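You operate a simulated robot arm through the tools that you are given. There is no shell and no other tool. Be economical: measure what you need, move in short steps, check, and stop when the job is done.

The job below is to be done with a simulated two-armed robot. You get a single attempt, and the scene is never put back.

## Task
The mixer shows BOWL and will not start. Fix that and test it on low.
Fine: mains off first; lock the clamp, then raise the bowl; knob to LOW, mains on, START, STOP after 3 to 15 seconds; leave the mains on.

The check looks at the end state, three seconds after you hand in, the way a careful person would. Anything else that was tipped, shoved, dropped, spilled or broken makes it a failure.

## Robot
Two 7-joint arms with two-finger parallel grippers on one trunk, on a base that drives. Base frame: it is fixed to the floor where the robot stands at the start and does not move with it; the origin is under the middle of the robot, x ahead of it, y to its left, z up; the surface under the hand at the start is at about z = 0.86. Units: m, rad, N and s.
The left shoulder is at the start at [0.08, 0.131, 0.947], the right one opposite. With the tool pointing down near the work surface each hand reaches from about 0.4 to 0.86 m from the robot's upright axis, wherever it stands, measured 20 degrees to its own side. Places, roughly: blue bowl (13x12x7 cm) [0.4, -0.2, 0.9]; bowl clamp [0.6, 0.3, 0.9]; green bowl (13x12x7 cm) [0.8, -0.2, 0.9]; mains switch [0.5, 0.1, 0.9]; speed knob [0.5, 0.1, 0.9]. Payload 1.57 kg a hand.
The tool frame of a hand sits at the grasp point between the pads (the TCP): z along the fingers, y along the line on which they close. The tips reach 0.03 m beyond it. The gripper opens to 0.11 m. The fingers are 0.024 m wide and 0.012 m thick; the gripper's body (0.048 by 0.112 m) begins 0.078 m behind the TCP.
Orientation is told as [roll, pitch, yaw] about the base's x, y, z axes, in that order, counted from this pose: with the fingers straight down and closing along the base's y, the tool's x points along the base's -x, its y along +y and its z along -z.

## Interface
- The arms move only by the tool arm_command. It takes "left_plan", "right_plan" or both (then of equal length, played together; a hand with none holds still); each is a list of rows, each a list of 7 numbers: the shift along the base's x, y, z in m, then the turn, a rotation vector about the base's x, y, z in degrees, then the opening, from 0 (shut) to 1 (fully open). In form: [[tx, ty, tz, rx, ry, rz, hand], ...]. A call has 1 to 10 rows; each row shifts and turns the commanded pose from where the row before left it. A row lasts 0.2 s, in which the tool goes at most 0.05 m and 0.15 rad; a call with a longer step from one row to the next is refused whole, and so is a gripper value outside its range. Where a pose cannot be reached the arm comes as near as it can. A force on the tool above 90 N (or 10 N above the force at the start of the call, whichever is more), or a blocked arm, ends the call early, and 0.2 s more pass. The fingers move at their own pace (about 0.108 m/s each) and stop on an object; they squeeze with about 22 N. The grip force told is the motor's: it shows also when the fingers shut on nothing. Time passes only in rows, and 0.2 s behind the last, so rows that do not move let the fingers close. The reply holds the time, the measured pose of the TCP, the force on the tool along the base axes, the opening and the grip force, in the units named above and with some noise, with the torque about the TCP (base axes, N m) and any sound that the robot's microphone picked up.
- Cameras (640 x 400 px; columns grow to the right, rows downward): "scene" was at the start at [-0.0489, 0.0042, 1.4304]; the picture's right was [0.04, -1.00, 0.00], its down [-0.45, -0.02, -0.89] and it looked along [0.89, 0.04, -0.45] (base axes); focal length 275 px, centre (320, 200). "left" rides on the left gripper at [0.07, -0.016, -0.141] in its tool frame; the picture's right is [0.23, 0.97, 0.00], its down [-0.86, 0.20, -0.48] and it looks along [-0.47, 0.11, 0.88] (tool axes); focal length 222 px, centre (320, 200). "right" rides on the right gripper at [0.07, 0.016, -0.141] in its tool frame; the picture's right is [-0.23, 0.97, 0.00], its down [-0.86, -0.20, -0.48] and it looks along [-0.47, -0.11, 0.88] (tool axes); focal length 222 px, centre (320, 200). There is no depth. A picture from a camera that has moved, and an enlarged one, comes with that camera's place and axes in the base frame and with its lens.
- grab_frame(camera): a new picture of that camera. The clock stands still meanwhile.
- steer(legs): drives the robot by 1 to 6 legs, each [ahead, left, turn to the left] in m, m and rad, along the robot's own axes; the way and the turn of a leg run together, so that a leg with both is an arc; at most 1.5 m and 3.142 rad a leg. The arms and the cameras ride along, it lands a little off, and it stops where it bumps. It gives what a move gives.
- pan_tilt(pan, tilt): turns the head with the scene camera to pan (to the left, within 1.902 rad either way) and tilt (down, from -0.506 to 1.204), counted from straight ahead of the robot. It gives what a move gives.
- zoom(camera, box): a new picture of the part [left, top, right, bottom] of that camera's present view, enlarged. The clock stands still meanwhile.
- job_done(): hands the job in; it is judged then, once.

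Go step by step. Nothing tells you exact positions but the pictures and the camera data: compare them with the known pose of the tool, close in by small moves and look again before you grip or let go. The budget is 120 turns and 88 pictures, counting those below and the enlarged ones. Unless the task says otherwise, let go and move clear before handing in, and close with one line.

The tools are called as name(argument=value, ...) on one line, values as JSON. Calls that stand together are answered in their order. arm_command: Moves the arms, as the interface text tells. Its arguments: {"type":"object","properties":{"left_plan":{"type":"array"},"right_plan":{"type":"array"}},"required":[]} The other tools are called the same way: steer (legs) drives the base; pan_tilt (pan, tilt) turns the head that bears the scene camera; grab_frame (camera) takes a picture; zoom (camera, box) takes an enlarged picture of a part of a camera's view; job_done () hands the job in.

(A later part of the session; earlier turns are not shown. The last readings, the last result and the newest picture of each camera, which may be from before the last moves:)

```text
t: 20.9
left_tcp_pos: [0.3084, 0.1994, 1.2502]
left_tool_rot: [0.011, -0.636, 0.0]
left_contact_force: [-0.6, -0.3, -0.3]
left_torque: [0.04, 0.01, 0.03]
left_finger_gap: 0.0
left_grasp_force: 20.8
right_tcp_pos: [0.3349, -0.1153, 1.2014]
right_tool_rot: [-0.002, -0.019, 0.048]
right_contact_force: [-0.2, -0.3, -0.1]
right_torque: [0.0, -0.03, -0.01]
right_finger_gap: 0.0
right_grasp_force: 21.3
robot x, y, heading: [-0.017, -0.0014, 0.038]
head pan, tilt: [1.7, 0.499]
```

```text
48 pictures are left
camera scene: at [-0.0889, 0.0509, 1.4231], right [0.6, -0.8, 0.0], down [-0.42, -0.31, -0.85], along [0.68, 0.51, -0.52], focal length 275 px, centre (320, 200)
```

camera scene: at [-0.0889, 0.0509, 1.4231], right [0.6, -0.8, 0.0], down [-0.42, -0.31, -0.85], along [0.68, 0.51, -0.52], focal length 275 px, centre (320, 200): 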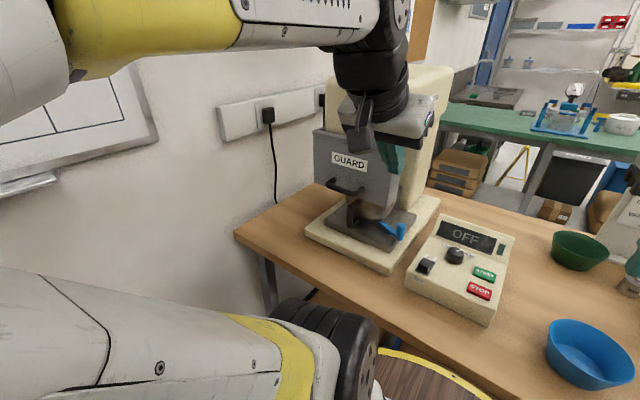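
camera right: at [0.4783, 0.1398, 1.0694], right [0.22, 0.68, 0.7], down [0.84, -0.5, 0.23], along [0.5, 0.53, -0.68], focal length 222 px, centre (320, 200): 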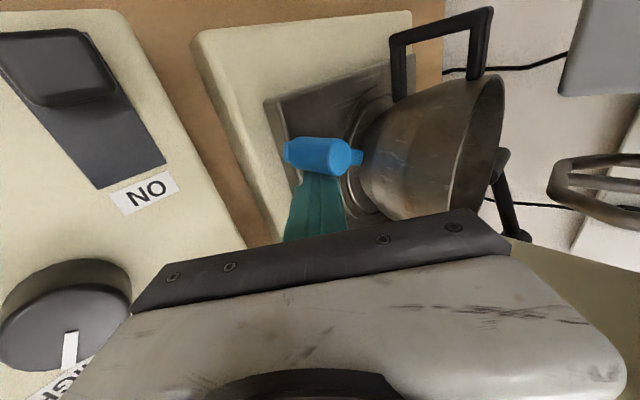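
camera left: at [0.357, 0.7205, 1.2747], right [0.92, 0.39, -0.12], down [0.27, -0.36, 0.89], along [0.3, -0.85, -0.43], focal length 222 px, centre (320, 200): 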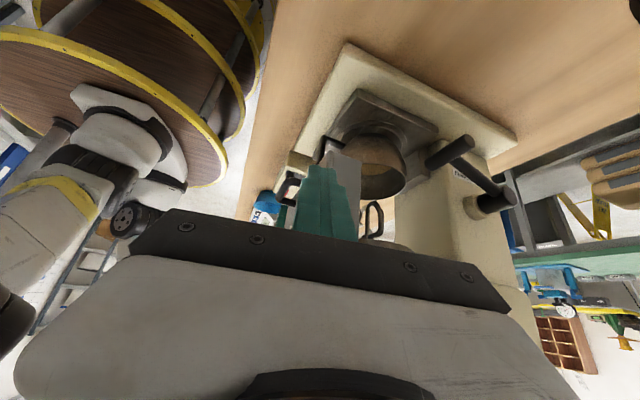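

The left elbow is sticking out to the left, which would meet the wall if I drove now. I turn the left hand back to point down and forward, to bring the elbow in, and look again.

arm_command(left_plan=[[0.02, -0.01, 0.01, 0, 7.3, 0, 0], [0.02, -0.01, 0.01, 0, 7.3, 0, 0], [0.02, -0.01, 0.01, 0, 7.3, 0, 0], [0.02, -0.01, 0.01, 0, 7.3, 0, 0], [0.02, -0.01, 0.01, 0, 7.3, 0, 0]])

pan_tilt(pan=0.8, tilt=0.5)

grab_frame(camera="scene")

```text
t: 22.1
left_tcp_pos: [0.4075, 0.1528, 1.3]
left_tool_rot: [0.013, 0.003, 0.004]
left_contact_force: [-0.5, 0.2, 0.2]
left_torque: [-0.02, -0.07, 0.0]
left_finger_gap: 0.0001
left_grasp_force: 21.7
right_tcp_pos: [0.3347, -0.1146, 1.2022]
right_tool_rot: [-0.002, -0.021, 0.048]
right_contact_force: [0.0, 0.0, -0.2]
right_torque: [0.02, -0.06, 0.01]
right_finger_gap: 0.0002
right_grasp_force: 21.2
robot x, y, heading: [-0.0204, 0.0014, 0.038]
head pan, tilt: [1.7, 0.499]
```

```text
t: 23.3
left_tcp_pos: [0.409, 0.153, 1.3002]
left_tool_rot: [0.013, -0.001, 0.001]
left_contact_force: [0.3, -0.6, -0.4]
left_torque: [0.02, 0.03, 0.0]
left_finger_gap: 0.0
left_grasp_force: 21.5
right_tcp_pos: [0.3352, -0.1165, 1.2011]
right_tool_rot: [-0.003, -0.02, 0.049]
right_contact_force: [0.7, -0.1, 0.0]
right_torque: [0.01, 0.0, 0.06]
right_finger_gap: 0.0
right_grasp_force: 21.1
robot x, y, heading: [-0.0214, 0.0073, 0.039]
head pan, tilt: [0.799, 0.499]
```

```text
47 pictures are left
camera scene: at [-0.0999, 0.0646, 1.4273], right [0.74, -0.67, 0.0], down [-0.32, -0.36, -0.88], along [0.59, 0.65, -0.48], focal length 275 px, centre (320, 200)
```

scene: 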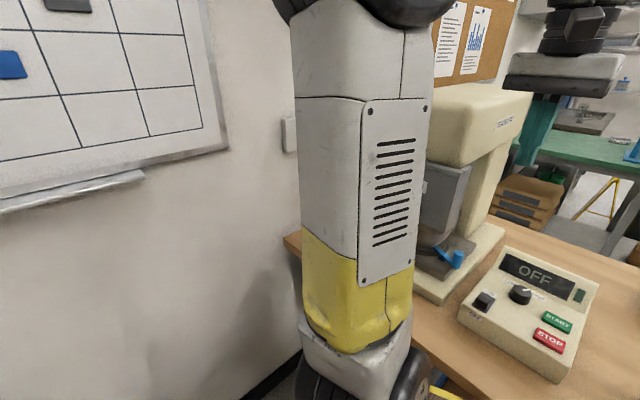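

The elbow is up now and the arm is narrow. The wall is at y ≈ 0.77. I back off 0.15 m, straighten the heading and go left 0.33 m.

steer(legs=[[-0.15, 0, -0.038], [0, 0.2, 0], [0, 0.13, 0]])

pan_tilt(pan=0.0, tilt=0.5)

grab_frame(camera="scene")

grab_frame(camera="left")

```text
t: 26.8
left_tcp_pos: [0.2675, 0.4623, 1.3003]
left_tool_rot: [0.015, 0.0, -0.047]
left_contact_force: [0.6, 0.0, -0.1]
left_torque: [-0.01, 0.01, 0.0]
left_finger_gap: 0.0
left_grasp_force: 21.4
right_tcp_pos: [0.1819, 0.198, 1.2008]
right_tool_rot: [0.0, -0.021, 0.0]
right_contact_force: [0.3, 0.7, 0.3]
right_torque: [0.0, -0.02, 0.0]
right_finger_gap: 0.0001
right_grasp_force: 21.2
robot x, y, heading: [-0.17, 0.3319, -0.007]
head pan, tilt: [0.799, 0.499]
```

```text
t: 27.9
left_tcp_pos: [0.2679, 0.462, 1.2999]
left_tool_rot: [0.013, 0.001, -0.045]
left_contact_force: [-0.5, 1.2, -0.2]
left_torque: [-0.01, 0.04, 0.0]
left_finger_gap: 0.0001
left_grasp_force: 21.6
right_tcp_pos: [0.1821, 0.1978, 1.2006]
right_tool_rot: [-0.001, -0.02, 0.002]
right_contact_force: [0.9, -0.3, -0.1]
right_torque: [-0.03, 0.0, 0.0]
right_finger_gap: 0.0002
right_grasp_force: 21.7
robot x, y, heading: [-0.1678, 0.331, -0.008]
head pan, tilt: [0.0, 0.499]
```

```text
46 pictures are left
camera scene: at [-0.2167, 0.3321, 1.4273], right [-0.01, -1.0, 0.0], down [-0.48, 0.0, -0.88], along [0.88, -0.01, -0.48], focal length 275 px, centre (320, 200)
```

scene: 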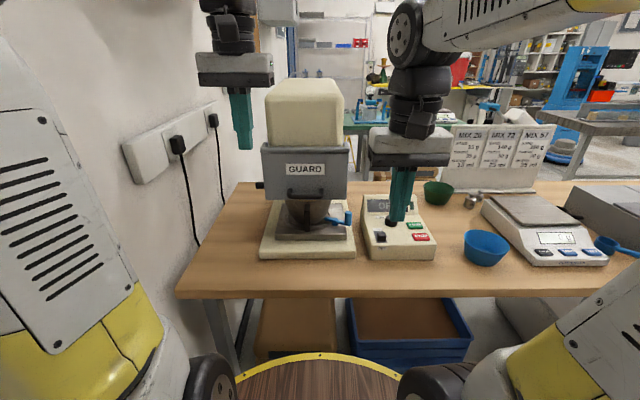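

```text
45 pictures are left
camera left: at [0.197, 0.4472, 1.4408], right [-0.18, 0.98, 0.01], down [0.86, 0.15, 0.48], along [0.47, 0.1, -0.88], focal length 222 px, centre (320, 200)
```

left: 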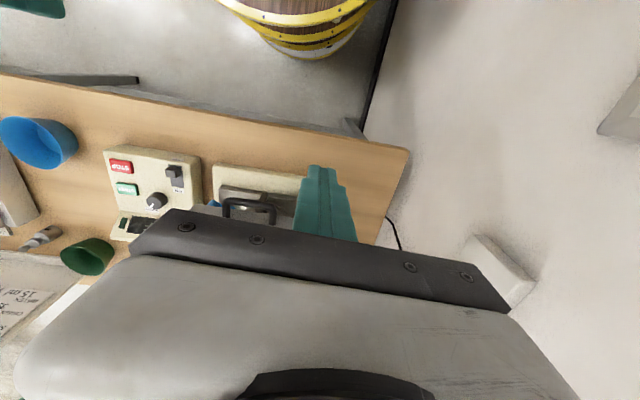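

The lever's grip shows just left of the guard, in line with my earlier estimate. I back off a little more for arm room, then turn the left hand to point forward with its fingers closing vertically.

steer(legs=[[-0.15, -0.06, 0.007]])

arm_command(left_plan=[[0.01, 0.01, -0.01, 4.62, -4.62, -4.62, 0], [0.01, 0.01, -0.01, 4.62, -4.62, -4.62, 0], [0.01, 0.01, -0.01, 4.62, -4.62, -4.62, 0], [0.01, 0.01, -0.01, 4.62, -4.62, -4.62, 0], [0.01, 0.01, -0.01, 4.62, -4.62, -4.62, 0], [0.01, 0.01, -0.01, 4.62, -4.62, -4.62, 0], [0.01, 0.01, -0.01, 4.62, -4.62, -4.62, 0]])

grab_frame(camera="scene")

```text
t: 29.3
left_tcp_pos: [0.1176, 0.4068, 1.2994]
left_tool_rot: [0.015, 0.002, -0.037]
left_contact_force: [-0.4, 0.4, -0.2]
left_torque: [0.01, 0.01, -0.01]
left_finger_gap: 0.0002
left_grasp_force: 21.0
right_tcp_pos: [0.0336, 0.1414, 1.2016]
right_tool_rot: [-0.003, -0.02, 0.009]
right_contact_force: [-0.1, 0.0, -0.1]
right_torque: [-0.01, 0.01, 0.01]
right_finger_gap: 0.0002
right_grasp_force: 20.9
robot x, y, heading: [-0.3162, 0.2732, 0.0]
head pan, tilt: [0.0, 0.499]
```

```text
t: 30.9
left_tcp_pos: [0.1887, 0.4752, 1.2287]
left_tool_rot: [0.748, -0.312, -0.755]
left_contact_force: [-0.4, 0.5, -0.3]
left_torque: [0.02, 0.01, -0.02]
left_finger_gap: 0.0
left_grasp_force: 21.3
right_tcp_pos: [0.0333, 0.1401, 1.2017]
right_tool_rot: [0.0, -0.021, 0.009]
right_contact_force: [1.0, 0.6, 0.1]
right_torque: [0.01, -0.04, 0.02]
right_finger_gap: 0.0
right_grasp_force: 21.6
robot x, y, heading: [-0.315, 0.2743, 0.0]
head pan, tilt: [0.0, 0.499]
```

```text
44 pictures are left
camera scene: at [-0.3664, 0.272, 1.4273], right [0.0, -1.0, 0.0], down [-0.48, 0.0, -0.88], along [0.88, 0.0, -0.48], focal length 275 px, centre (320, 200)
```

scene: 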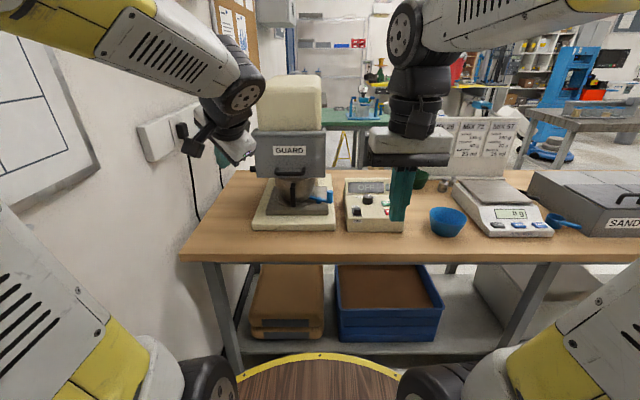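

Going well. I finish the turn while moving ahead and lowering, staying in front of the mixer and left of it.

arm_command(left_plan=[[0.02, 0.008, -0.025, 4.62, -4.62, -4.62, 0], [0.02, 0.008, -0.025, 4.62, -4.62, -4.62, 0], [0.02, 0.008, -0.025, 4.62, -4.62, -4.62, 0], [0.02, 0.008, -0.025, 4.62, -4.62, -4.62, 0], [0.02, 0.008, -0.025, 4.62, -4.62, -4.62, 0], [0.02, 0.008, -0.025, 4.62, -4.62, -4.62, 0], [0.02, 0.008, -0.025, 4.62, -4.62, -4.62, 0], [0.02, 0.005, -0.025, 4.62, -4.62, -4.62, 0]])

grab_frame(camera="scene")

grab_frame(camera="left")

```text
t: 32.9
left_tcp_pos: [0.3215, 0.4403, 1.064]
left_tool_rot: [1.327, -0.063, -1.518]
left_contact_force: [0.7, -4.0, 0.6]
left_torque: [0.02, -0.04, 0.26]
left_finger_gap: 0.0
left_grasp_force: 21.2
left hand out of reach, approached as far as the arm can: row 5, 6, 7, 8
right_tcp_pos: [0.0376, 0.1199, 1.2031]
right_tool_rot: [0.001, -0.024, -0.023]
right_contact_force: [0.3, -0.1, 0.3]
right_torque: [0.03, 0.04, -0.01]
right_finger_gap: 0.0002
right_grasp_force: 21.6
robot x, y, heading: [-0.3064, 0.2609, -0.036]
head pan, tilt: [0.0, 0.499]
stopped in row 8 (left hand): the arm was blocked; the commanded pose is now the measured one
```

```text
43 pictures are left
camera scene: at [-0.3594, 0.2346, 1.4291], right [-0.03, -1.0, -0.02], down [-0.47, 0.03, -0.88], along [0.88, -0.02, -0.48], focal length 275 px, centre (320, 200)
```

scene: 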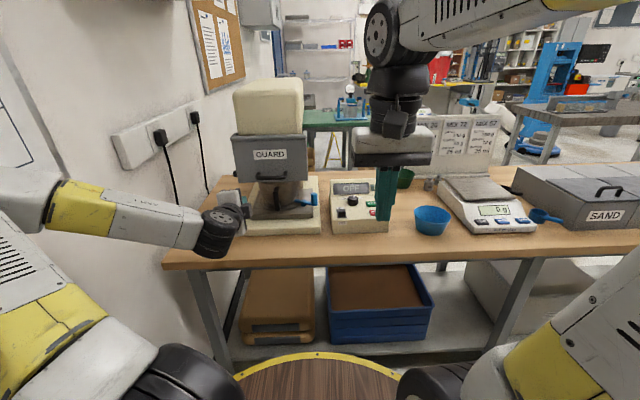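

```text
42 pictures are left
camera left: at [0.177, 0.5033, 1.0777], right [0.22, 0.3, 0.93], down [-0.37, -0.86, 0.36], along [0.9, -0.42, -0.08], focal length 222 px, centre (320, 200)
```

left: 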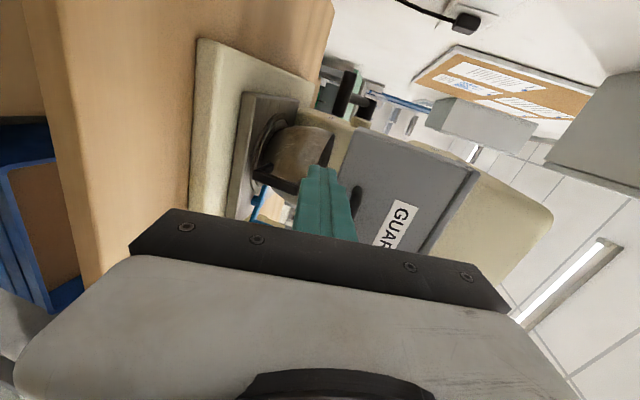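

The left elbow touched the wall. I drive back and to the right a little so that the elbow has room, keeping the hand's orientation.

steer(legs=[[-0.04, -0.15, 0.036]])

grab_frame(camera="scene")

```text
t: 34.3
left_tcp_pos: [0.2642, 0.3382, 1.0582]
left_tool_rot: [1.324, -0.079, -1.465]
left_contact_force: [-0.4, 0.9, 0.3]
left_torque: [0.02, 0.03, 0.0]
left_finger_gap: 0.0001
left_grasp_force: 20.9
right_tcp_pos: [-0.0009, 0.0059, 1.2019]
right_tool_rot: [-0.009, -0.021, 0.036]
right_contact_force: [0.0, -0.1, 0.0]
right_torque: [-0.01, -0.01, 0.01]
right_finger_gap: 0.0
right_grasp_force: 21.5
robot x, y, heading: [-0.3539, 0.1177, 0.03]
head pan, tilt: [0.0, 0.499]
```

```text
41 pictures are left
camera scene: at [-0.4029, 0.1159, 1.4273], right [0.03, -1.0, 0.0], down [-0.48, -0.01, -0.88], along [0.88, 0.03, -0.48], focal length 275 px, centre (320, 200)
```

scene: 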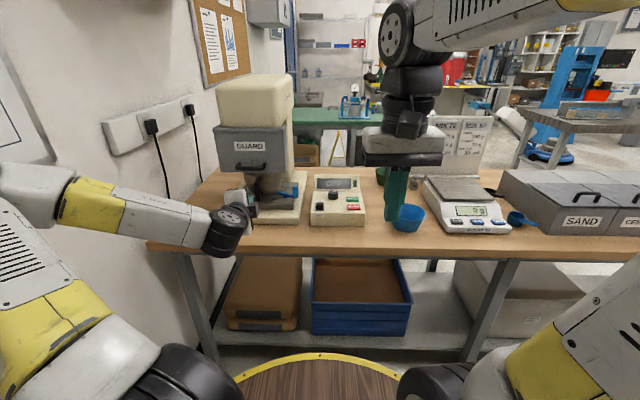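

The hand points ahead and slightly down. I move it left to the lane between mixer and wall (y ≈ 0.535), still in front of the mixer.

arm_command(left_plan=[[0, 0.033, -0.014, 0, 0, -1, 0], [0, 0.033, -0.014, 0, 0, -1, 0], [0, 0.033, -0.014, 0, 0, -1, 0], [0, 0.033, -0.014, 0, 0, -1, 0], [0, 0.033, -0.014, 0, 0, -1, 0], [0, 0.033, -0.012, 0, 0, 0, 0]])

grab_frame(camera="left")

grab_frame(camera="scene")

```text
t: 35.7
left_tcp_pos: [0.2633, 0.5347, 0.974]
left_tool_rot: [1.324, -0.077, -1.553]
left_contact_force: [0.1, 0.3, 0.9]
left_torque: [0.02, -0.01, 0.02]
left_finger_gap: 0.0
left_grasp_force: 21.2
right_tcp_pos: [0.0002, 0.0044, 1.2024]
right_tool_rot: [-0.009, -0.022, 0.036]
right_contact_force: [-0.2, -0.6, 0.1]
right_torque: [0.0, 0.01, 0.0]
right_finger_gap: 0.0
right_grasp_force: 21.0
robot x, y, heading: [-0.3526, 0.1117, 0.026]
head pan, tilt: [0.0, 0.499]
```

```text
40 pictures are left
camera left: at [0.1207, 0.6032, 0.9885], right [0.23, 0.3, 0.92], down [-0.4, -0.84, 0.38], along [0.89, -0.46, -0.07], focal length 222 px, centre (320, 200)
```

left: 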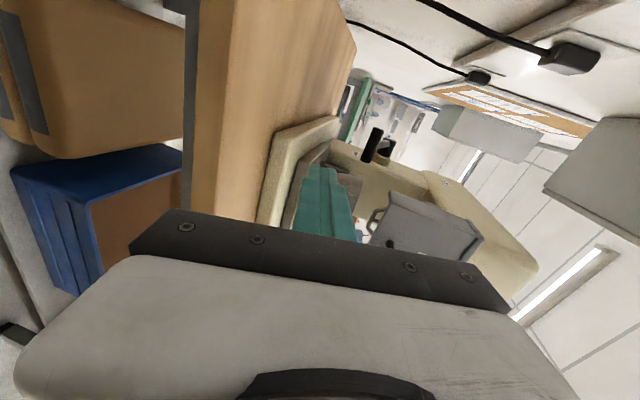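

```text
39 pictures are left
camera scene: at [-0.4029, 0.1156, 1.4273], right [0.03, -1.0, 0.0], down [-0.48, -0.01, -0.88], along [0.88, 0.03, -0.48], focal length 275 px, centre (320, 200)
```

scene: 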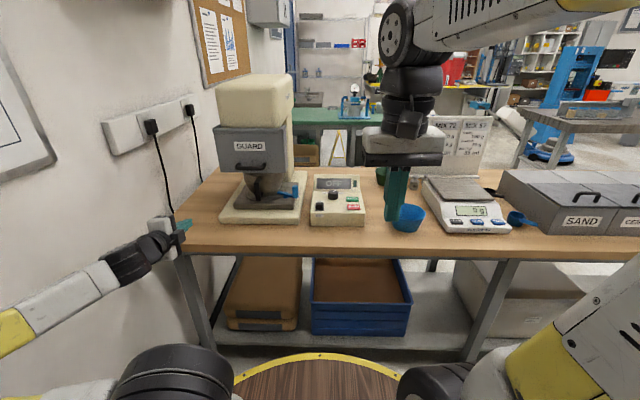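

The lever grip is visible ahead. I tilt the fingers a little more downward, to keep the forearm above the table edge, while moving forward.

arm_command(left_plan=[[0.03, 0, 0.01, 0, 6, 0, 0], [0.035, 0, 0.01, 0, 6, 0, 0], [0.035, 0, 0, 0, 6, 0, 0], [0.035, 0, 0.0, 0, 0, 0, 0], [0.035, 0, -0.01, 0, 0, 0, 0]])

grab_frame(camera="scene")

grab_frame(camera="left")

```text
t: 36.9
left_tcp_pos: [0.4341, 0.5352, 0.9823]
left_tool_rot: [1.007, -0.067, -1.525]
left_contact_force: [0.1, 0.0, 0.1]
left_torque: [0.01, 0.0, -0.04]
left_finger_gap: 0.0001
left_grasp_force: 20.8
right_tcp_pos: [-0.0004, 0.0045, 1.2031]
right_tool_rot: [-0.008, -0.021, 0.036]
right_contact_force: [-0.1, 0.5, 1.1]
right_torque: [-0.03, -0.03, 0.03]
right_finger_gap: 0.0002
right_grasp_force: 21.6
robot x, y, heading: [-0.3553, 0.1172, 0.028]
head pan, tilt: [0.0, 0.499]
```

```text
38 pictures are left
camera scene: at [-0.4034, 0.1159, 1.4273], right [0.03, -1.0, 0.0], down [-0.48, -0.01, -0.88], along [0.88, 0.03, -0.48], focal length 275 px, centre (320, 200)
```

scene: 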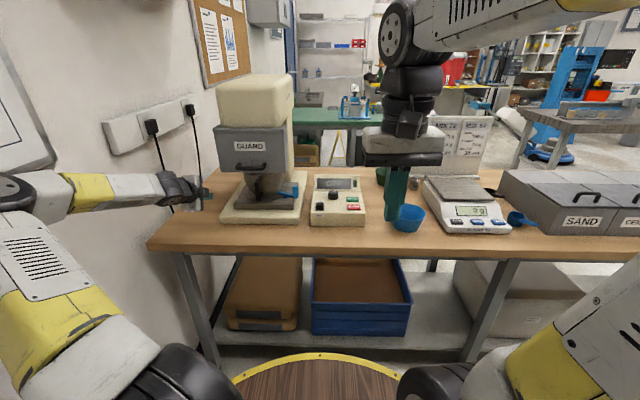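

```text
37 pictures are left
camera left: at [0.3023, 0.6039, 1.0386], right [0.51, 0.31, 0.81], down [-0.26, -0.84, 0.48], along [0.82, -0.46, -0.34], focal length 222 px, centre (320, 200)
```

left: 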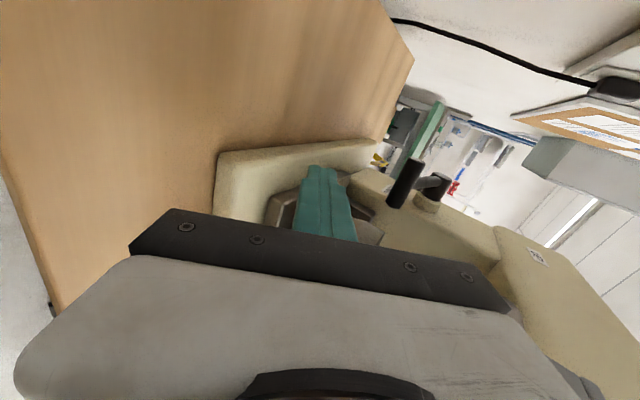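

Position matches (grip end at y ≈ 0.541, z ≈ 1.016). I go forward under the grip.

arm_command(left_plan=[[0.04, 0, -0.003, 0, 0, 0, 0], [0.04, 0, -0.003, 0, 0, 0, 0], [0.04, 0, -0.002, 0, 0, 0, 0], [0.04, 0, 0, 0, 0, 0, 0], [0.04, 0, 0.0, 0, 0, 0, 0]])

grab_frame(camera="left")

zoom(camera="scene", box=[100, 80, 320, 240])

```text
t: 38.1
left_tcp_pos: [0.6239, 0.5311, 0.976]
left_tool_rot: [1.007, -0.072, -1.534]
left_contact_force: [0.5, 0.4, -0.1]
left_torque: [-0.01, 0.0, -0.05]
left_finger_gap: 0.0
left_grasp_force: 21.6
left hand out of reach, approached as far as the arm can: row 5
right_tcp_pos: [-0.0006, 0.0056, 1.201]
right_tool_rot: [-0.01, -0.022, 0.037]
right_contact_force: [-0.5, 0.3, 0.8]
right_torque: [-0.04, -0.06, -0.01]
right_finger_gap: 0.0
right_grasp_force: 20.9
robot x, y, heading: [-0.3494, 0.1178, 0.028]
head pan, tilt: [0.0, 0.499]
```

```text
36 pictures are left
camera left: at [0.4929, 0.6009, 1.0327], right [0.51, 0.3, 0.8], down [-0.27, -0.83, 0.48], along [0.82, -0.46, -0.34], focal length 222 px, centre (320, 200)
```

left: 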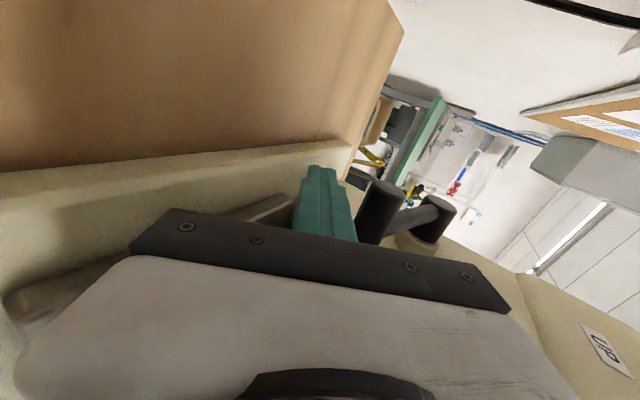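

```text
2.50 times, centred on (210, 160) of scene
camera zoom: at [-0.4038, 0.1166, 1.4273], right [0.03, -1.0, 0.0], down [-0.48, -0.01, -0.88], along [0.88, 0.03, -0.48], focal length 686 px, centre (595, 300)
```

zoom: 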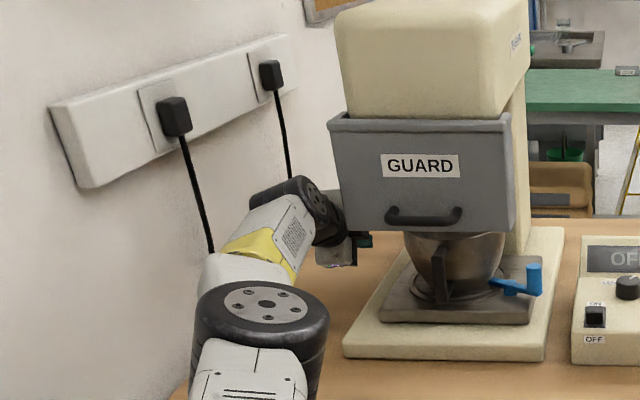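

The fingers are nearly under the grip, but the arm is at full stretch. I draw the hand back a bit and drive the base ahead by the same way.

arm_command(left_plan=[[-0.035, 0, 0, 0, 0, 0, 0], [-0.035, 0.001, 0, 0, 0, 0, 0], [-0.035, 0.002, 0, 0, 0, 0, 0], [-0.035, 0, 0, 0, 0, 0, 0]])

steer(legs=[[0.12, -0.004, -0.028]])

grab_frame(camera="left")

grab_frame(camera="scene")

```text
t: 39.1
left_tcp_pos: [0.483, 0.5382, 0.9771]
left_tool_rot: [1.006, -0.07, -1.527]
left_contact_force: [-0.2, 0.0, -0.1]
left_torque: [-0.03, -0.02, 0.04]
left_finger_gap: 0.0
left_grasp_force: 21.3
right_tcp_pos: [0.0008, 0.0048, 1.2012]
right_tool_rot: [-0.011, -0.019, 0.036]
right_contact_force: [0.0, 0.3, -0.2]
right_torque: [-0.04, 0.02, -0.01]
right_finger_gap: 0.0
right_grasp_force: 21.2
robot x, y, heading: [-0.351, 0.1159, 0.028]
head pan, tilt: [0.0, 0.499]
```

```text
t: 40.3
left_tcp_pos: [0.6171, 0.5121, 0.9771]
left_tool_rot: [1.007, -0.068, -1.558]
left_contact_force: [0.0, -1.1, 0.2]
left_torque: [-0.01, 0.0, -0.02]
left_finger_gap: 0.0
left_grasp_force: 21.1
right_tcp_pos: [0.1184, -0.0071, 1.2024]
right_tool_rot: [-0.01, -0.021, 0.009]
right_contact_force: [0.5, 0.0, 0.4]
right_torque: [-0.03, -0.02, -0.02]
right_finger_gap: 0.0
right_grasp_force: 20.8
robot x, y, heading: [-0.2318, 0.1157, 0.003]
head pan, tilt: [0.0, 0.499]
```

```text
34 pictures are left
camera left: at [0.4871, 0.5847, 1.0344], right [0.52, 0.29, 0.81], down [-0.29, -0.83, 0.48], along [0.81, -0.48, -0.34], focal length 222 px, centre (320, 200)
```

left: 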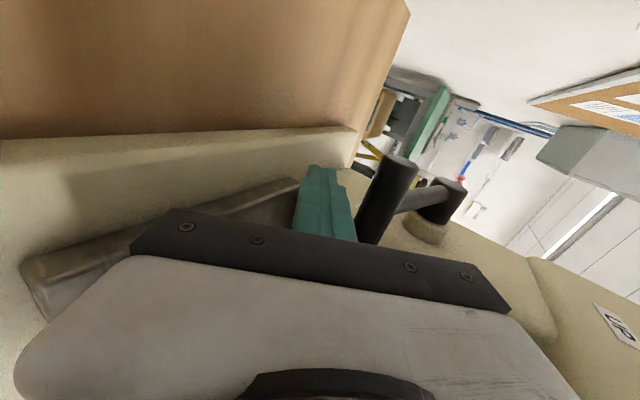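

```text
33 pictures are left
camera scene: at [-0.2816, 0.115, 1.4273], right [0.0, -1.0, 0.0], down [-0.48, 0.0, -0.88], along [0.88, 0.0, -0.48], focal length 275 px, centre (320, 200)
```

scene: 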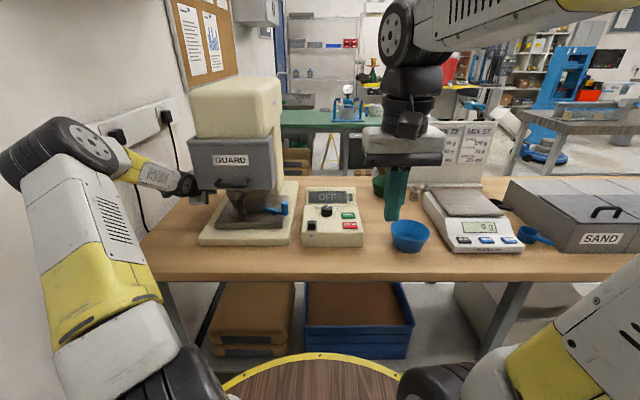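

The scale still reads 0 g and nothing has been touched. I set the finger under the outer half of the grip and lift it along its arc about the hub.

arm_command(left_plan=[[0.013, 0.018, 0.01, 0, 0, 0, 0], [-0.006, 0, 0.036, 0, 0, 0, 0], [-0.002, 0, 0.024, 0, 0, 0, 0], [0.002, 0, 0.024, 0, 0, 0, 0], [0.006, 0, 0.023, 0, 0, 0, 0]])

grab_frame(camera="left")

zoom(camera="scene", box=[100, 80, 320, 260])

```text
t: 41.5
left_tcp_pos: [0.6302, 0.5319, 1.0978]
left_tool_rot: [1.009, -0.069, -1.555]
left_contact_force: [-24.9, 4.3, -5.9]
left_torque: [0.07, 0.05, -0.18]
left_finger_gap: 0.0001
left_grasp_force: 21.7
right_tcp_pos: [0.1174, -0.0056, 1.2018]
right_tool_rot: [-0.01, -0.02, 0.01]
right_contact_force: [-0.7, 0.1, -0.5]
right_torque: [0.0, 0.03, 0.0]
right_finger_gap: 0.0001
right_grasp_force: 21.8
robot x, y, heading: [-0.2283, 0.1152, 0.002]
head pan, tilt: [0.0, 0.499]
```

```text
32 pictures are left
camera left: at [0.4988, 0.6049, 1.1538], right [0.51, 0.29, 0.81], down [-0.29, -0.83, 0.48], along [0.81, -0.48, -0.34], focal length 222 px, centre (320, 200)
```

left: 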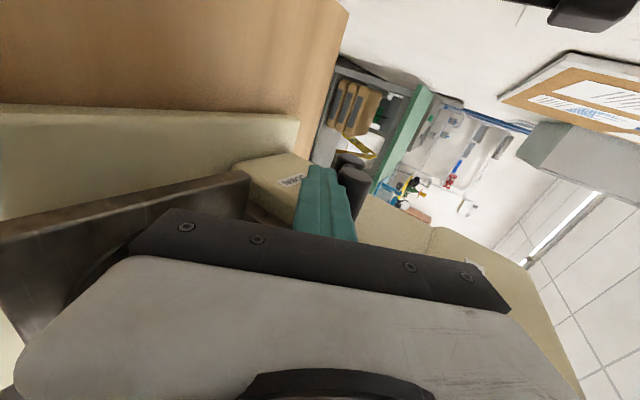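

```text
2.22 times, centred on (210, 170) of scene
camera zoom: at [-0.2823, 0.1156, 1.4273], right [0.0, -1.0, 0.0], down [-0.48, 0.0, -0.88], along [0.88, 0.0, -0.48], focal length 610 px, centre (564, 267)
```

zoom: 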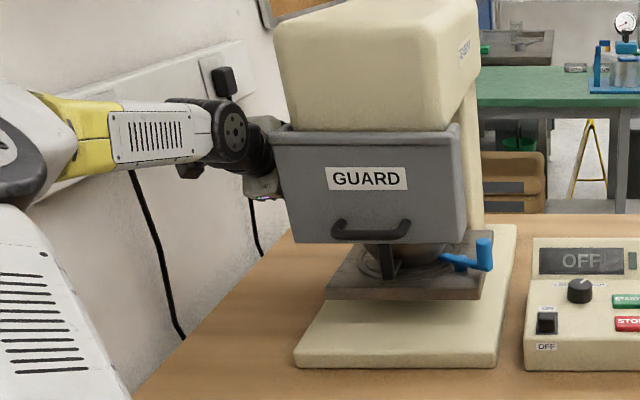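

The bowl carriage is rising with the lever. I go on along the arc.

arm_command(left_plan=[[0.011, 0, 0.021, 0, 0, 0, 0], [0.014, 0, 0.02, 0, 0, 0, 0], [0.017, 0, 0.017, 0, 0, 0, 0]])

grab_frame(camera="left")

zoom(camera="scene", box=[100, 80, 320, 260])

```text
t: 42.3
left_tcp_pos: [0.6728, 0.5299, 1.1535]
left_tool_rot: [1.01, -0.069, -1.558]
left_contact_force: [-9.4, 1.7, -5.2]
left_torque: [0.02, 0.05, -0.09]
left_finger_gap: 0.0
left_grasp_force: 20.8
right_tcp_pos: [0.1183, -0.0066, 1.2029]
right_tool_rot: [-0.01, -0.022, 0.007]
right_contact_force: [0.6, -0.2, -0.1]
right_torque: [0.01, 0.0, 0.02]
right_finger_gap: 0.0002
right_grasp_force: 21.3
robot x, y, heading: [-0.2319, 0.1158, 0.001]
head pan, tilt: [0.0, 0.499]
```

```text
30 pictures are left
camera left: at [0.5428, 0.6027, 1.2095], right [0.52, 0.29, 0.81], down [-0.29, -0.83, 0.48], along [0.81, -0.48, -0.34], focal length 222 px, centre (320, 200)
```

left: 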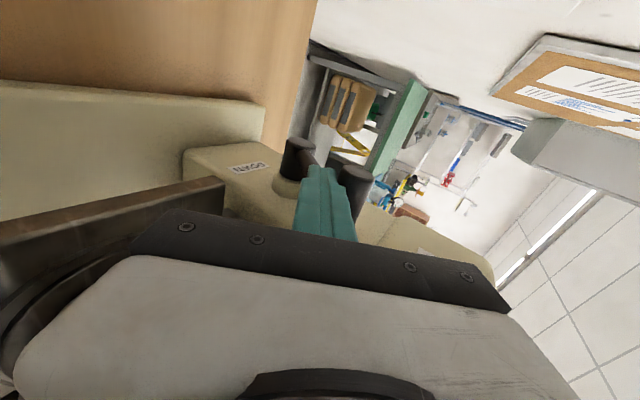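

```text
2.22 times, centred on (210, 170) of scene
camera zoom: at [-0.2817, 0.1154, 1.4273], right [0.0, -1.0, 0.0], down [-0.48, 0.0, -0.88], along [0.88, 0.0, -0.48], focal length 610 px, centre (564, 267)
```

zoom: 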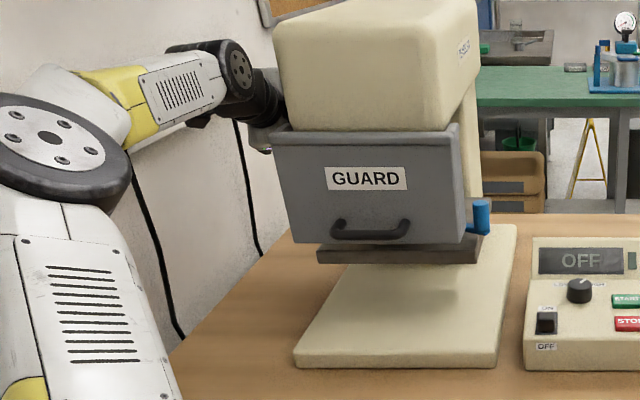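

arm_command(left_plan=[[0.02, 0, 0.0135, 0, 0, 0, 0], [0.011, 0, 0.005, 0, 0, 0, 0]])

zoom(camera="scene", box=[100, 80, 320, 260])

```text
t: 42.9
left_tcp_pos: [0.7041, 0.5305, 1.1701]
left_tool_rot: [1.01, -0.068, -1.558]
left_contact_force: [-4.4, 0.3, -1.9]
left_torque: [0.0, -0.02, -0.04]
left_finger_gap: 0.0
left_grasp_force: 21.3
right_tcp_pos: [0.1165, -0.0058, 1.2019]
right_tool_rot: [-0.008, -0.023, 0.008]
right_contact_force: [-0.9, -0.1, 0.2]
right_torque: [-0.03, 0.0, 0.0]
right_finger_gap: 0.0
right_grasp_force: 21.3
robot x, y, heading: [-0.233, 0.1167, 0.002]
head pan, tilt: [0.0, 0.499]
```

```text
2.22 times, centred on (210, 170) of scene
camera zoom: at [-0.2817, 0.1152, 1.4273], right [0.0, -1.0, 0.0], down [-0.48, 0.0, -0.88], along [0.88, 0.0, -0.48], focal length 610 px, centre (564, 267)
```

zoom: 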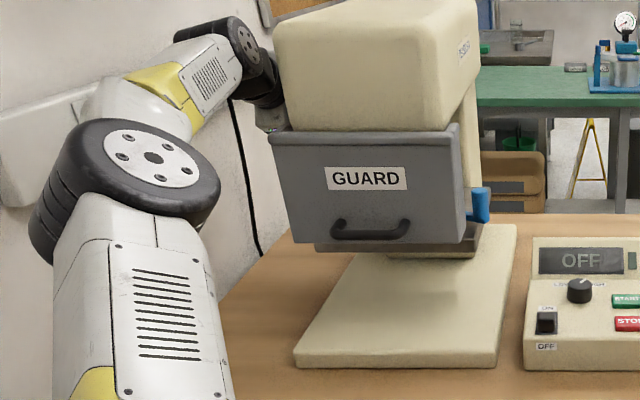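

The force is falling as the lever nears the top. I continue toward the stop.

arm_command(left_plan=[[0.012, 0, 0.006, 0, 0, 0, 0], [0.012, 0, 0.003, 0, 0, 0, 0], [0.012, 0, 0.003, 0, 0, 0, 0], [0.012, 0, 0.001, 0, 0, 0, 0]])

grab_frame(camera="left")

zoom(camera="scene", box=[100, 80, 320, 260])

```text
t: 43.9
left_tcp_pos: [0.7155, 0.5304, 1.177]
left_tool_rot: [1.006, -0.068, -1.557]
left_contact_force: [-1.5, 2.1, -1.9]
left_torque: [0.03, 0.02, 0.03]
left_finger_gap: 0.0001
left_grasp_force: 20.4
left hand out of reach, approached as far as the arm can: row 2, 3, 4
right_tcp_pos: [0.1184, -0.008, 1.2014]
right_tool_rot: [-0.009, -0.02, 0.01]
right_contact_force: [-0.1, 0.5, 0.6]
right_torque: [0.0, -0.01, 0.01]
right_finger_gap: 0.0
right_grasp_force: 21.5
robot x, y, heading: [-0.2298, 0.1116, -0.005]
head pan, tilt: [0.0, 0.499]
```

```text
27 pictures are left
camera left: at [0.5849, 0.6026, 1.2328], right [0.52, 0.29, 0.81], down [-0.29, -0.83, 0.48], along [0.81, -0.48, -0.34], focal length 222 px, centre (320, 200)
```

left: 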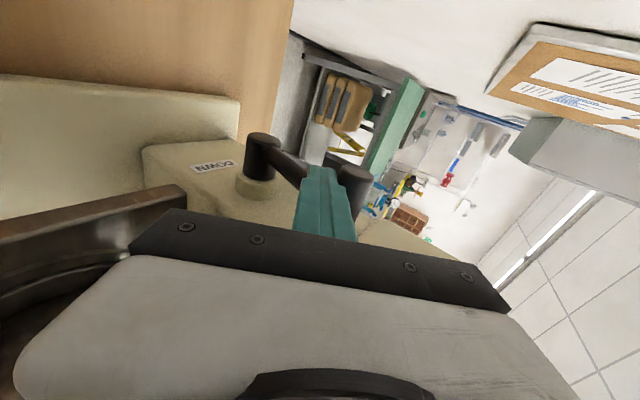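

```text
2.22 times, centred on (210, 170) of scene
camera zoom: at [-0.2815, 0.1152, 1.4273], right [0.0, -1.0, 0.0], down [-0.48, 0.0, -0.88], along [0.88, 0.0, -0.48], focal length 610 px, centre (564, 267)
```

zoom: 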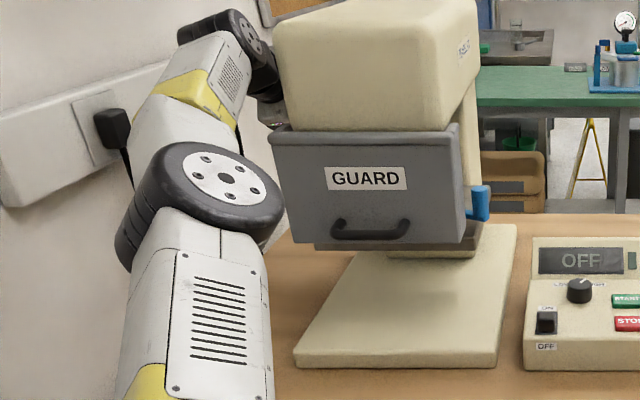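

The arm is at its reach limit again with the lever at about 68°. The base has room ahead, so I nudge it forward 3 cm with the finger holding the lever.

steer(legs=[[0.03, 0, 0.004]])

grab_frame(camera="left")

```text
t: 44.8
left_tcp_pos: [0.7412, 0.5343, 1.1758]
left_tool_rot: [1.007, -0.066, -1.554]
left_contact_force: [-0.3, 0.5, -0.3]
left_torque: [-0.03, -0.01, -0.01]
left_finger_gap: 0.0
left_grasp_force: 21.4
right_tcp_pos: [0.1472, -0.0059, 1.2023]
right_tool_rot: [-0.008, -0.022, 0.013]
right_contact_force: [-0.2, -1.0, -1.6]
right_torque: [0.03, -0.01, 0.01]
right_finger_gap: 0.0
right_grasp_force: 21.0
robot x, y, heading: [-0.2001, 0.1139, 0.007]
head pan, tilt: [0.0, 0.499]
```

```text
25 pictures are left
camera left: at [0.6119, 0.6058, 1.2331], right [0.51, 0.29, 0.81], down [-0.28, -0.83, 0.48], along [0.81, -0.48, -0.34], focal length 222 px, centre (320, 200)
```

left: 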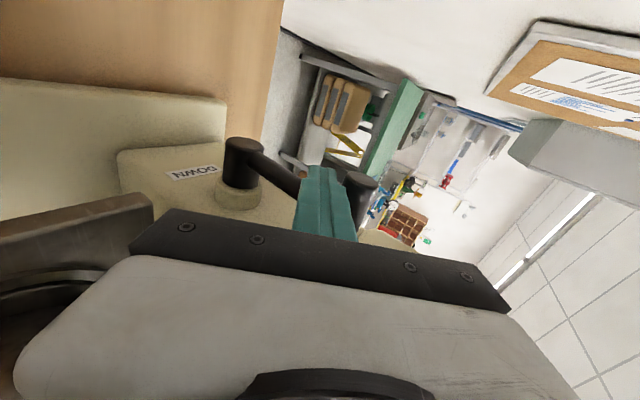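

The lever is now near vertical with almost no load. I push further in small steps to find the stop.

arm_command(left_plan=[[0.01, 0, 0.002, 0, 0, 0, 0], [0.01, 0, 0.001, 0, 0, 0, 0]])

steer(legs=[[0.03, 0, -0.003]])

grab_frame(camera="left")

```text
t: 45.4
left_tcp_pos: [0.7418, 0.5345, 1.1761]
left_tool_rot: [1.006, -0.068, -1.553]
left_contact_force: [-1.0, -1.3, 0.0]
left_torque: [0.01, -0.03, -0.01]
left_finger_gap: 0.0
left_grasp_force: 21.2
left hand out of reach, approached as far as the arm can: row 1, 2
right_tcp_pos: [0.1494, -0.0049, 1.2016]
right_tool_rot: [-0.009, -0.02, 0.013]
right_contact_force: [-0.2, -0.2, 0.1]
right_torque: [-0.02, 0.01, -0.02]
right_finger_gap: 0.0
right_grasp_force: 21.7
robot x, y, heading: [-0.203, 0.1126, 0.005]
head pan, tilt: [0.0, 0.499]
```

```text
t: 46.2
left_tcp_pos: [0.7536, 0.5344, 1.1756]
left_tool_rot: [0.983, -0.069, -1.559]
left_contact_force: [-36.2, -9.2, 3.8]
left_torque: [0.15, -0.65, -0.48]
left_finger_gap: 0.0
left_grasp_force: 21.4
right_tcp_pos: [0.1649, -0.0053, 1.2018]
right_tool_rot: [-0.008, -0.021, 0.011]
right_contact_force: [-0.2, 0.7, 0.0]
right_torque: [-0.01, -0.03, -0.03]
right_finger_gap: 0.0
right_grasp_force: 21.1
robot x, y, heading: [-0.1841, 0.1137, 0.002]
head pan, tilt: [0.0, 0.499]
stopped in leg 1: the force on the tool passed its limit at 118 N (the readings are from after the stop); the commanded pose is now the measured one
```

```text
24 pictures are left
camera left: at [0.625, 0.6072, 1.2345], right [0.54, 0.29, 0.79], down [-0.28, -0.83, 0.49], along [0.8, -0.48, -0.36], focal length 222 px, centre (320, 200)
```

left: 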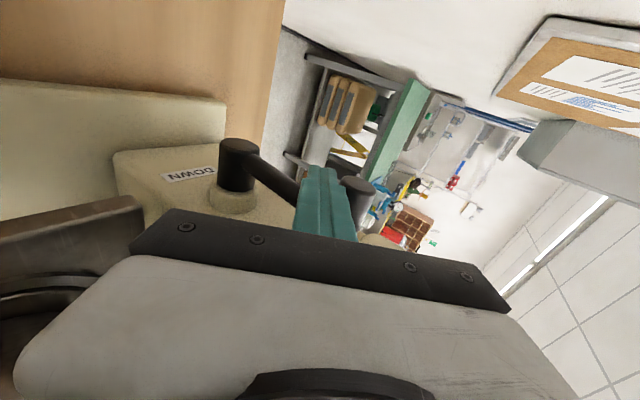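

That was the end stop: the lever is fully up. I draw the finger back a little and check that the bowl stays up.

arm_command(left_plan=[[-0.02, 0, 0, 0, 0, 0, 0], [-0.03, 0, 0, 0, 0, 0, 0], [0, 0, 0, 0, 0, 0, 0], [0, 0, 0, 0, 0, 0, 0]])

grab_frame(camera="left")

grab_frame(camera="scene")

```text
t: 47.2
left_tcp_pos: [0.7081, 0.5351, 1.1742]
left_tool_rot: [0.985, -0.067, -1.557]
left_contact_force: [0.4, -0.7, -0.4]
left_torque: [0.0, -0.01, -0.01]
left_finger_gap: 0.0003
left_grasp_force: 21.5
right_tcp_pos: [0.1665, -0.0047, 1.201]
right_tool_rot: [-0.007, -0.018, 0.012]
right_contact_force: [0.1, 0.3, -0.5]
right_torque: [0.04, 0.0, 0.01]
right_finger_gap: 0.0
right_grasp_force: 21.0
robot x, y, heading: [-0.1876, 0.1119, 0.006]
head pan, tilt: [0.0, 0.499]
```

```text
23 pictures are left
camera left: at [0.5776, 0.6089, 1.2329], right [0.53, 0.29, 0.79], down [-0.28, -0.83, 0.49], along [0.8, -0.48, -0.36], focal length 222 px, centre (320, 200)
```

left: 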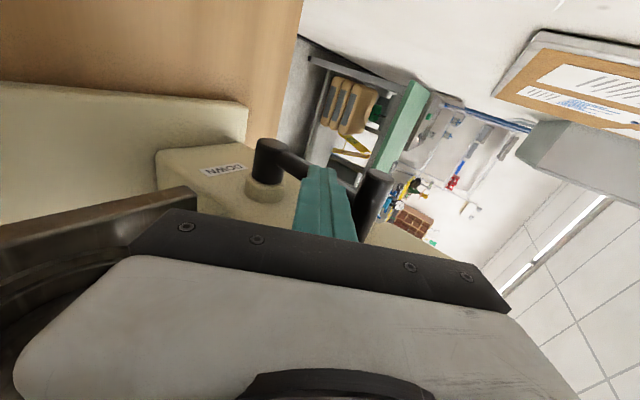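

```text
22 pictures are left
camera scene: at [-0.2339, 0.1147, 1.4273], right [0.01, -1.0, 0.0], down [-0.48, 0.0, -0.88], along [0.88, 0.0, -0.48], focal length 275 px, centre (320, 200)
```

scene: 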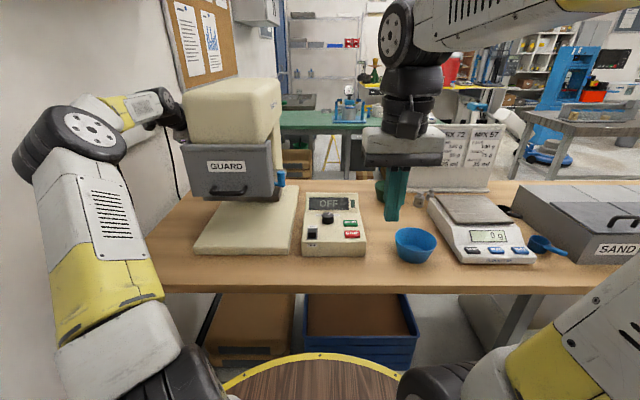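

The lever and bowl stay up. I drive straight back out of the lane, then to the right.

steer(legs=[[-0.36, 0, -0.005], [0, -0.12, 0]])

arm_command(left_plan=[[-0.03, -0.015, 0.01, -4.0, 4.0, 4.0, 0], [-0.03, -0.015, 0.01, -4.0, 4.0, 4.0, 0], [-0.03, -0.015, 0.01, -4.62, 4.62, 4.62, 0], [-0.03, -0.015, 0.01, -4.62, 4.62, 4.62, 0], [-0.03, -0.015, 0.01, -4.62, 4.62, 4.62, 0], [-0.03, -0.015, 0.01, -4.62, 4.62, 4.62, 0], [-0.03, -0.0, 0.01, -4.62, 4.62, 4.62, 0], [-0.03, 0, 0.01, -4.62, 4.62, 4.62, 0]])

grab_frame(camera="scene")

```text
t: 50.4
left_tcp_pos: [0.3506, 0.4044, 1.1727]
left_tool_rot: [0.985, -0.069, -1.571]
left_contact_force: [-0.6, -1.1, 0.7]
left_torque: [-0.01, -0.01, 0.01]
left_finger_gap: 0.0001
left_grasp_force: 21.9
right_tcp_pos: [-0.1964, -0.1327, 1.2018]
right_tool_rot: [-0.008, -0.017, 0.001]
right_contact_force: [-0.3, 0.0, -1.0]
right_torque: [-0.04, 0.0, 0.02]
right_finger_gap: 0.0
right_grasp_force: 21.3
robot x, y, heading: [-0.5453, -0.0128, -0.01]
head pan, tilt: [0.0, 0.499]
```

```text
t: 52.2
left_tcp_pos: [0.1103, 0.3129, 1.2513]
left_tool_rot: [0.15, -0.382, -0.702]
left_contact_force: [0.5, 0.5, -0.3]
left_torque: [0.02, 0.0, 0.01]
left_finger_gap: 0.0
left_grasp_force: 21.4
right_tcp_pos: [-0.1963, -0.131, 1.2013]
right_tool_rot: [-0.009, -0.02, 0.001]
right_contact_force: [0.0, 0.2, -0.9]
right_torque: [0.0, 0.05, -0.02]
right_finger_gap: 0.0
right_grasp_force: 20.6
robot x, y, heading: [-0.5433, -0.0061, -0.009]
head pan, tilt: [0.0, 0.499]
```

```text
21 pictures are left
camera scene: at [-0.5951, -0.0078, 1.4273], right [-0.01, -1.0, 0.0], down [-0.48, 0.0, -0.88], along [0.88, -0.01, -0.48], focal length 275 px, centre (320, 200)
```

scene: 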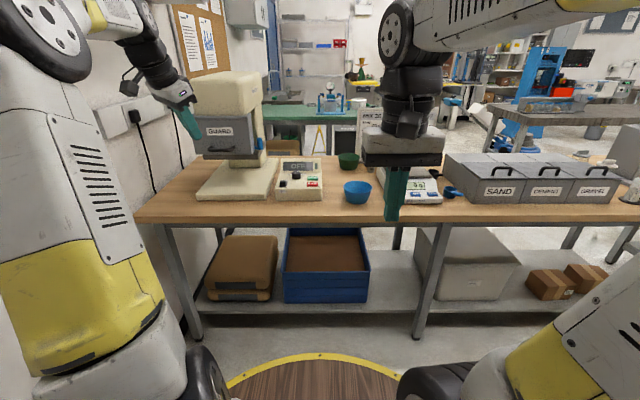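

The arm is folding nicely. I draw the left hand in further, then drive forward to work the panel with the right hand.

arm_command(left_plan=[[-0.04, 0, 0.01, 0, 6, 6, 0], [-0.04, 0, 0.01, 0, 6, 6, 0], [-0.04, 0, 0.01, 0, 6, 6, 0], [-0.04, 0, 0.01, 0, 4, 6, 0], [-0.04, 0, 0.01, 0, 0, 6, 0]])

steer(legs=[[0.4, 0.0, 0.009]])

arm_command(right_plan=[[0.035, 0.02, -0.005, 0, 0, 0, 0], [0.035, 0.02, -0.005, 0, 0, 0, 0], [0.035, 0.02, -0.005, 0, 0, 0, 0], [0.035, 0.02, -0.005, 0, 0, 0, 0], [0.035, 0.02, -0.01, 0, 0, 0, 0], [0.035, 0.02, -0.01, 0, 0, 0, 0]])

grab_frame(camera="right")

grab_frame(camera="scene")

```text
t: 53.4
left_tcp_pos: [-0.0904, 0.3108, 1.3033]
left_tool_rot: [-0.029, -0.047, -0.133]
left_contact_force: [0.4, -0.3, 0.3]
left_torque: [-0.02, 0.05, 0.01]
left_finger_gap: 0.0
left_grasp_force: 21.4
right_tcp_pos: [-0.1962, -0.1328, 1.2014]
right_tool_rot: [-0.009, -0.019, 0.0]
right_contact_force: [0.7, -0.2, 0.2]
right_torque: [-0.02, 0.04, 0.01]
right_finger_gap: 0.0
right_grasp_force: 21.5
robot x, y, heading: [-0.5454, -0.0094, -0.008]
head pan, tilt: [0.0, 0.499]
```

```text
t: 55.9
left_tcp_pos: [0.3082, 0.315, 1.3012]
left_tool_rot: [-0.029, -0.048, -0.123]
left_contact_force: [-0.3, -0.7, 0.6]
left_torque: [0.0, -0.02, -0.02]
left_finger_gap: 0.0001
left_grasp_force: 21.2
right_tcp_pos: [0.2057, -0.1287, 1.2027]
right_tool_rot: [-0.01, -0.019, 0.012]
right_contact_force: [-0.2, 0.4, 0.2]
right_torque: [-0.02, -0.03, 0.03]
right_finger_gap: 0.0
right_grasp_force: 21.3
robot x, y, heading: [-0.1414, -0.0108, 0.002]
head pan, tilt: [0.0, 0.499]
```

```text
t: 57.3
left_tcp_pos: [0.3075, 0.3156, 1.3025]
left_tool_rot: [-0.031, -0.048, -0.124]
left_contact_force: [-0.4, -0.1, 0.3]
left_torque: [0.04, -0.02, -0.01]
left_finger_gap: 0.0
left_grasp_force: 21.2
right_tcp_pos: [0.4161, -0.009, 1.1617]
right_tool_rot: [-0.008, -0.019, 0.01]
right_contact_force: [-0.3, 0.5, 0.5]
right_torque: [0.02, -0.02, 0.03]
right_finger_gap: 0.0
right_grasp_force: 21.5
robot x, y, heading: [-0.1457, -0.0104, 0.002]
head pan, tilt: [0.0, 0.499]
```

```text
20 pictures are left
camera right: at [0.3444, 0.0066, 1.3005], right [0.22, 0.98, 0.0], down [0.85, -0.19, 0.5], along [0.48, -0.11, -0.87], focal length 222 px, centre (320, 200)
```

right: 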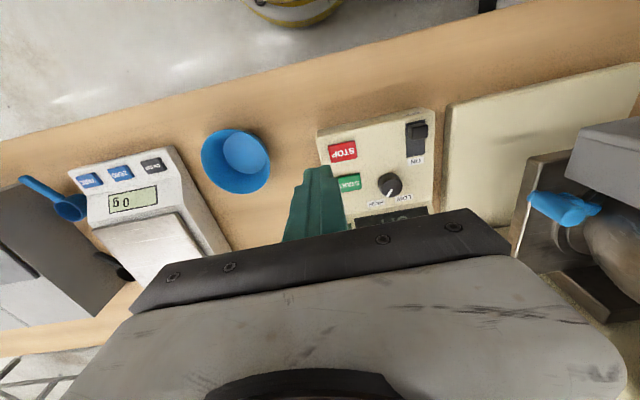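

```text
19 pictures are left
camera scene: at [-0.1947, -0.009, 1.4273], right [0.0, -1.0, 0.0], down [-0.48, 0.0, -0.88], along [0.88, 0.0, -0.48], focal length 275 px, centre (320, 200)
```

scene: 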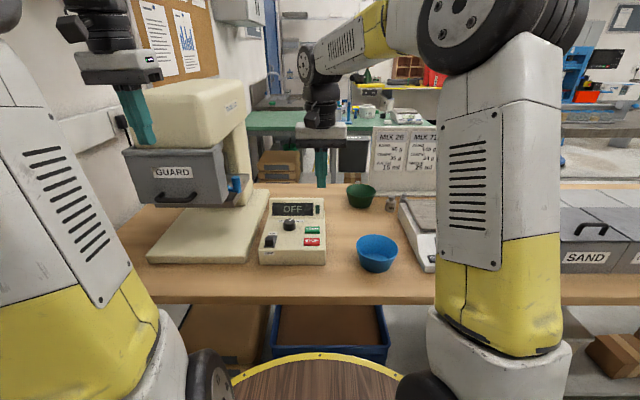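

The bowl is up and the clamp still locked. Now the knob, at about [0.54, 0.097, 0.93]: I go above it with the fingers half open and look.

arm_command(right_plan=[[0.031, 0.0265, -0.025, 0, 0, 0, 0.55], [0.031, 0.0265, -0.025, 0, 0, 0, 0.55], [0.031, 0.0265, -0.025, 0, 0, 0, 0.55], [0.031, 0.0265, -0.02, 0, -1, 0, 0.55], [0, 0, 0, 0, 0, 0, 0.55]])

zoom(camera="right", box=[200, 80, 440, 230])

zoom(camera="scene", box=[245, 160, 345, 270])

```text
t: 58.5
left_tcp_pos: [0.3079, 0.3156, 1.3018]
left_tool_rot: [-0.03, -0.044, -0.125]
left_contact_force: [-0.4, 0.1, -0.2]
left_torque: [0.02, -0.04, 0.02]
left_finger_gap: 0.0
left_grasp_force: 21.6
right_tcp_pos: [0.5407, 0.0961, 1.0655]
right_tool_rot: [-0.009, -0.036, 0.009]
right_contact_force: [-0.3, 0.1, 0.7]
right_torque: [0.02, 0.0, 0.0]
right_finger_gap: 0.0606
right_grasp_force: 0.0
robot x, y, heading: [-0.1463, -0.0068, 0.004]
head pan, tilt: [0.0, 0.499]
```

```text
2.67 times, centred on (320, 155) of right
camera zoom: at [0.4665, 0.1139, 1.2034], right [0.22, 0.98, 0.0], down [0.84, -0.19, 0.51], along [0.5, -0.11, -0.86], focal length 592 px, centre (320, 320)
```

zoom: 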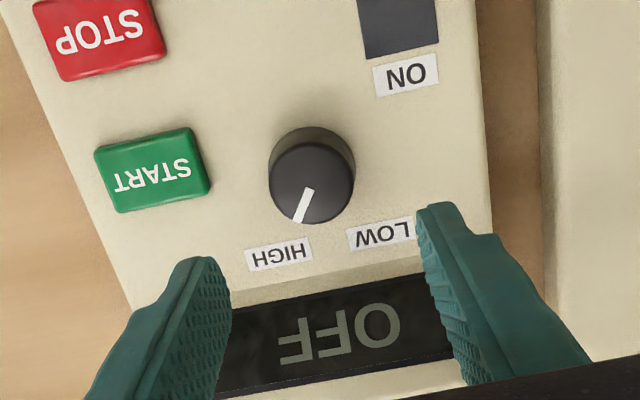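

```text
3.64 times, centred on (295, 215) of scene
camera zoom: at [-0.1942, -0.0087, 1.4273], right [0.0, -1.0, 0.0], down [-0.48, 0.0, -0.88], along [0.88, 0.0, -0.48], focal length 998 px, centre (411, 146)
```

zoom: 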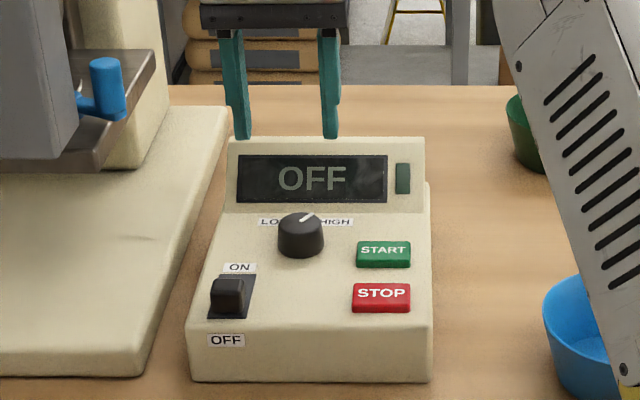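

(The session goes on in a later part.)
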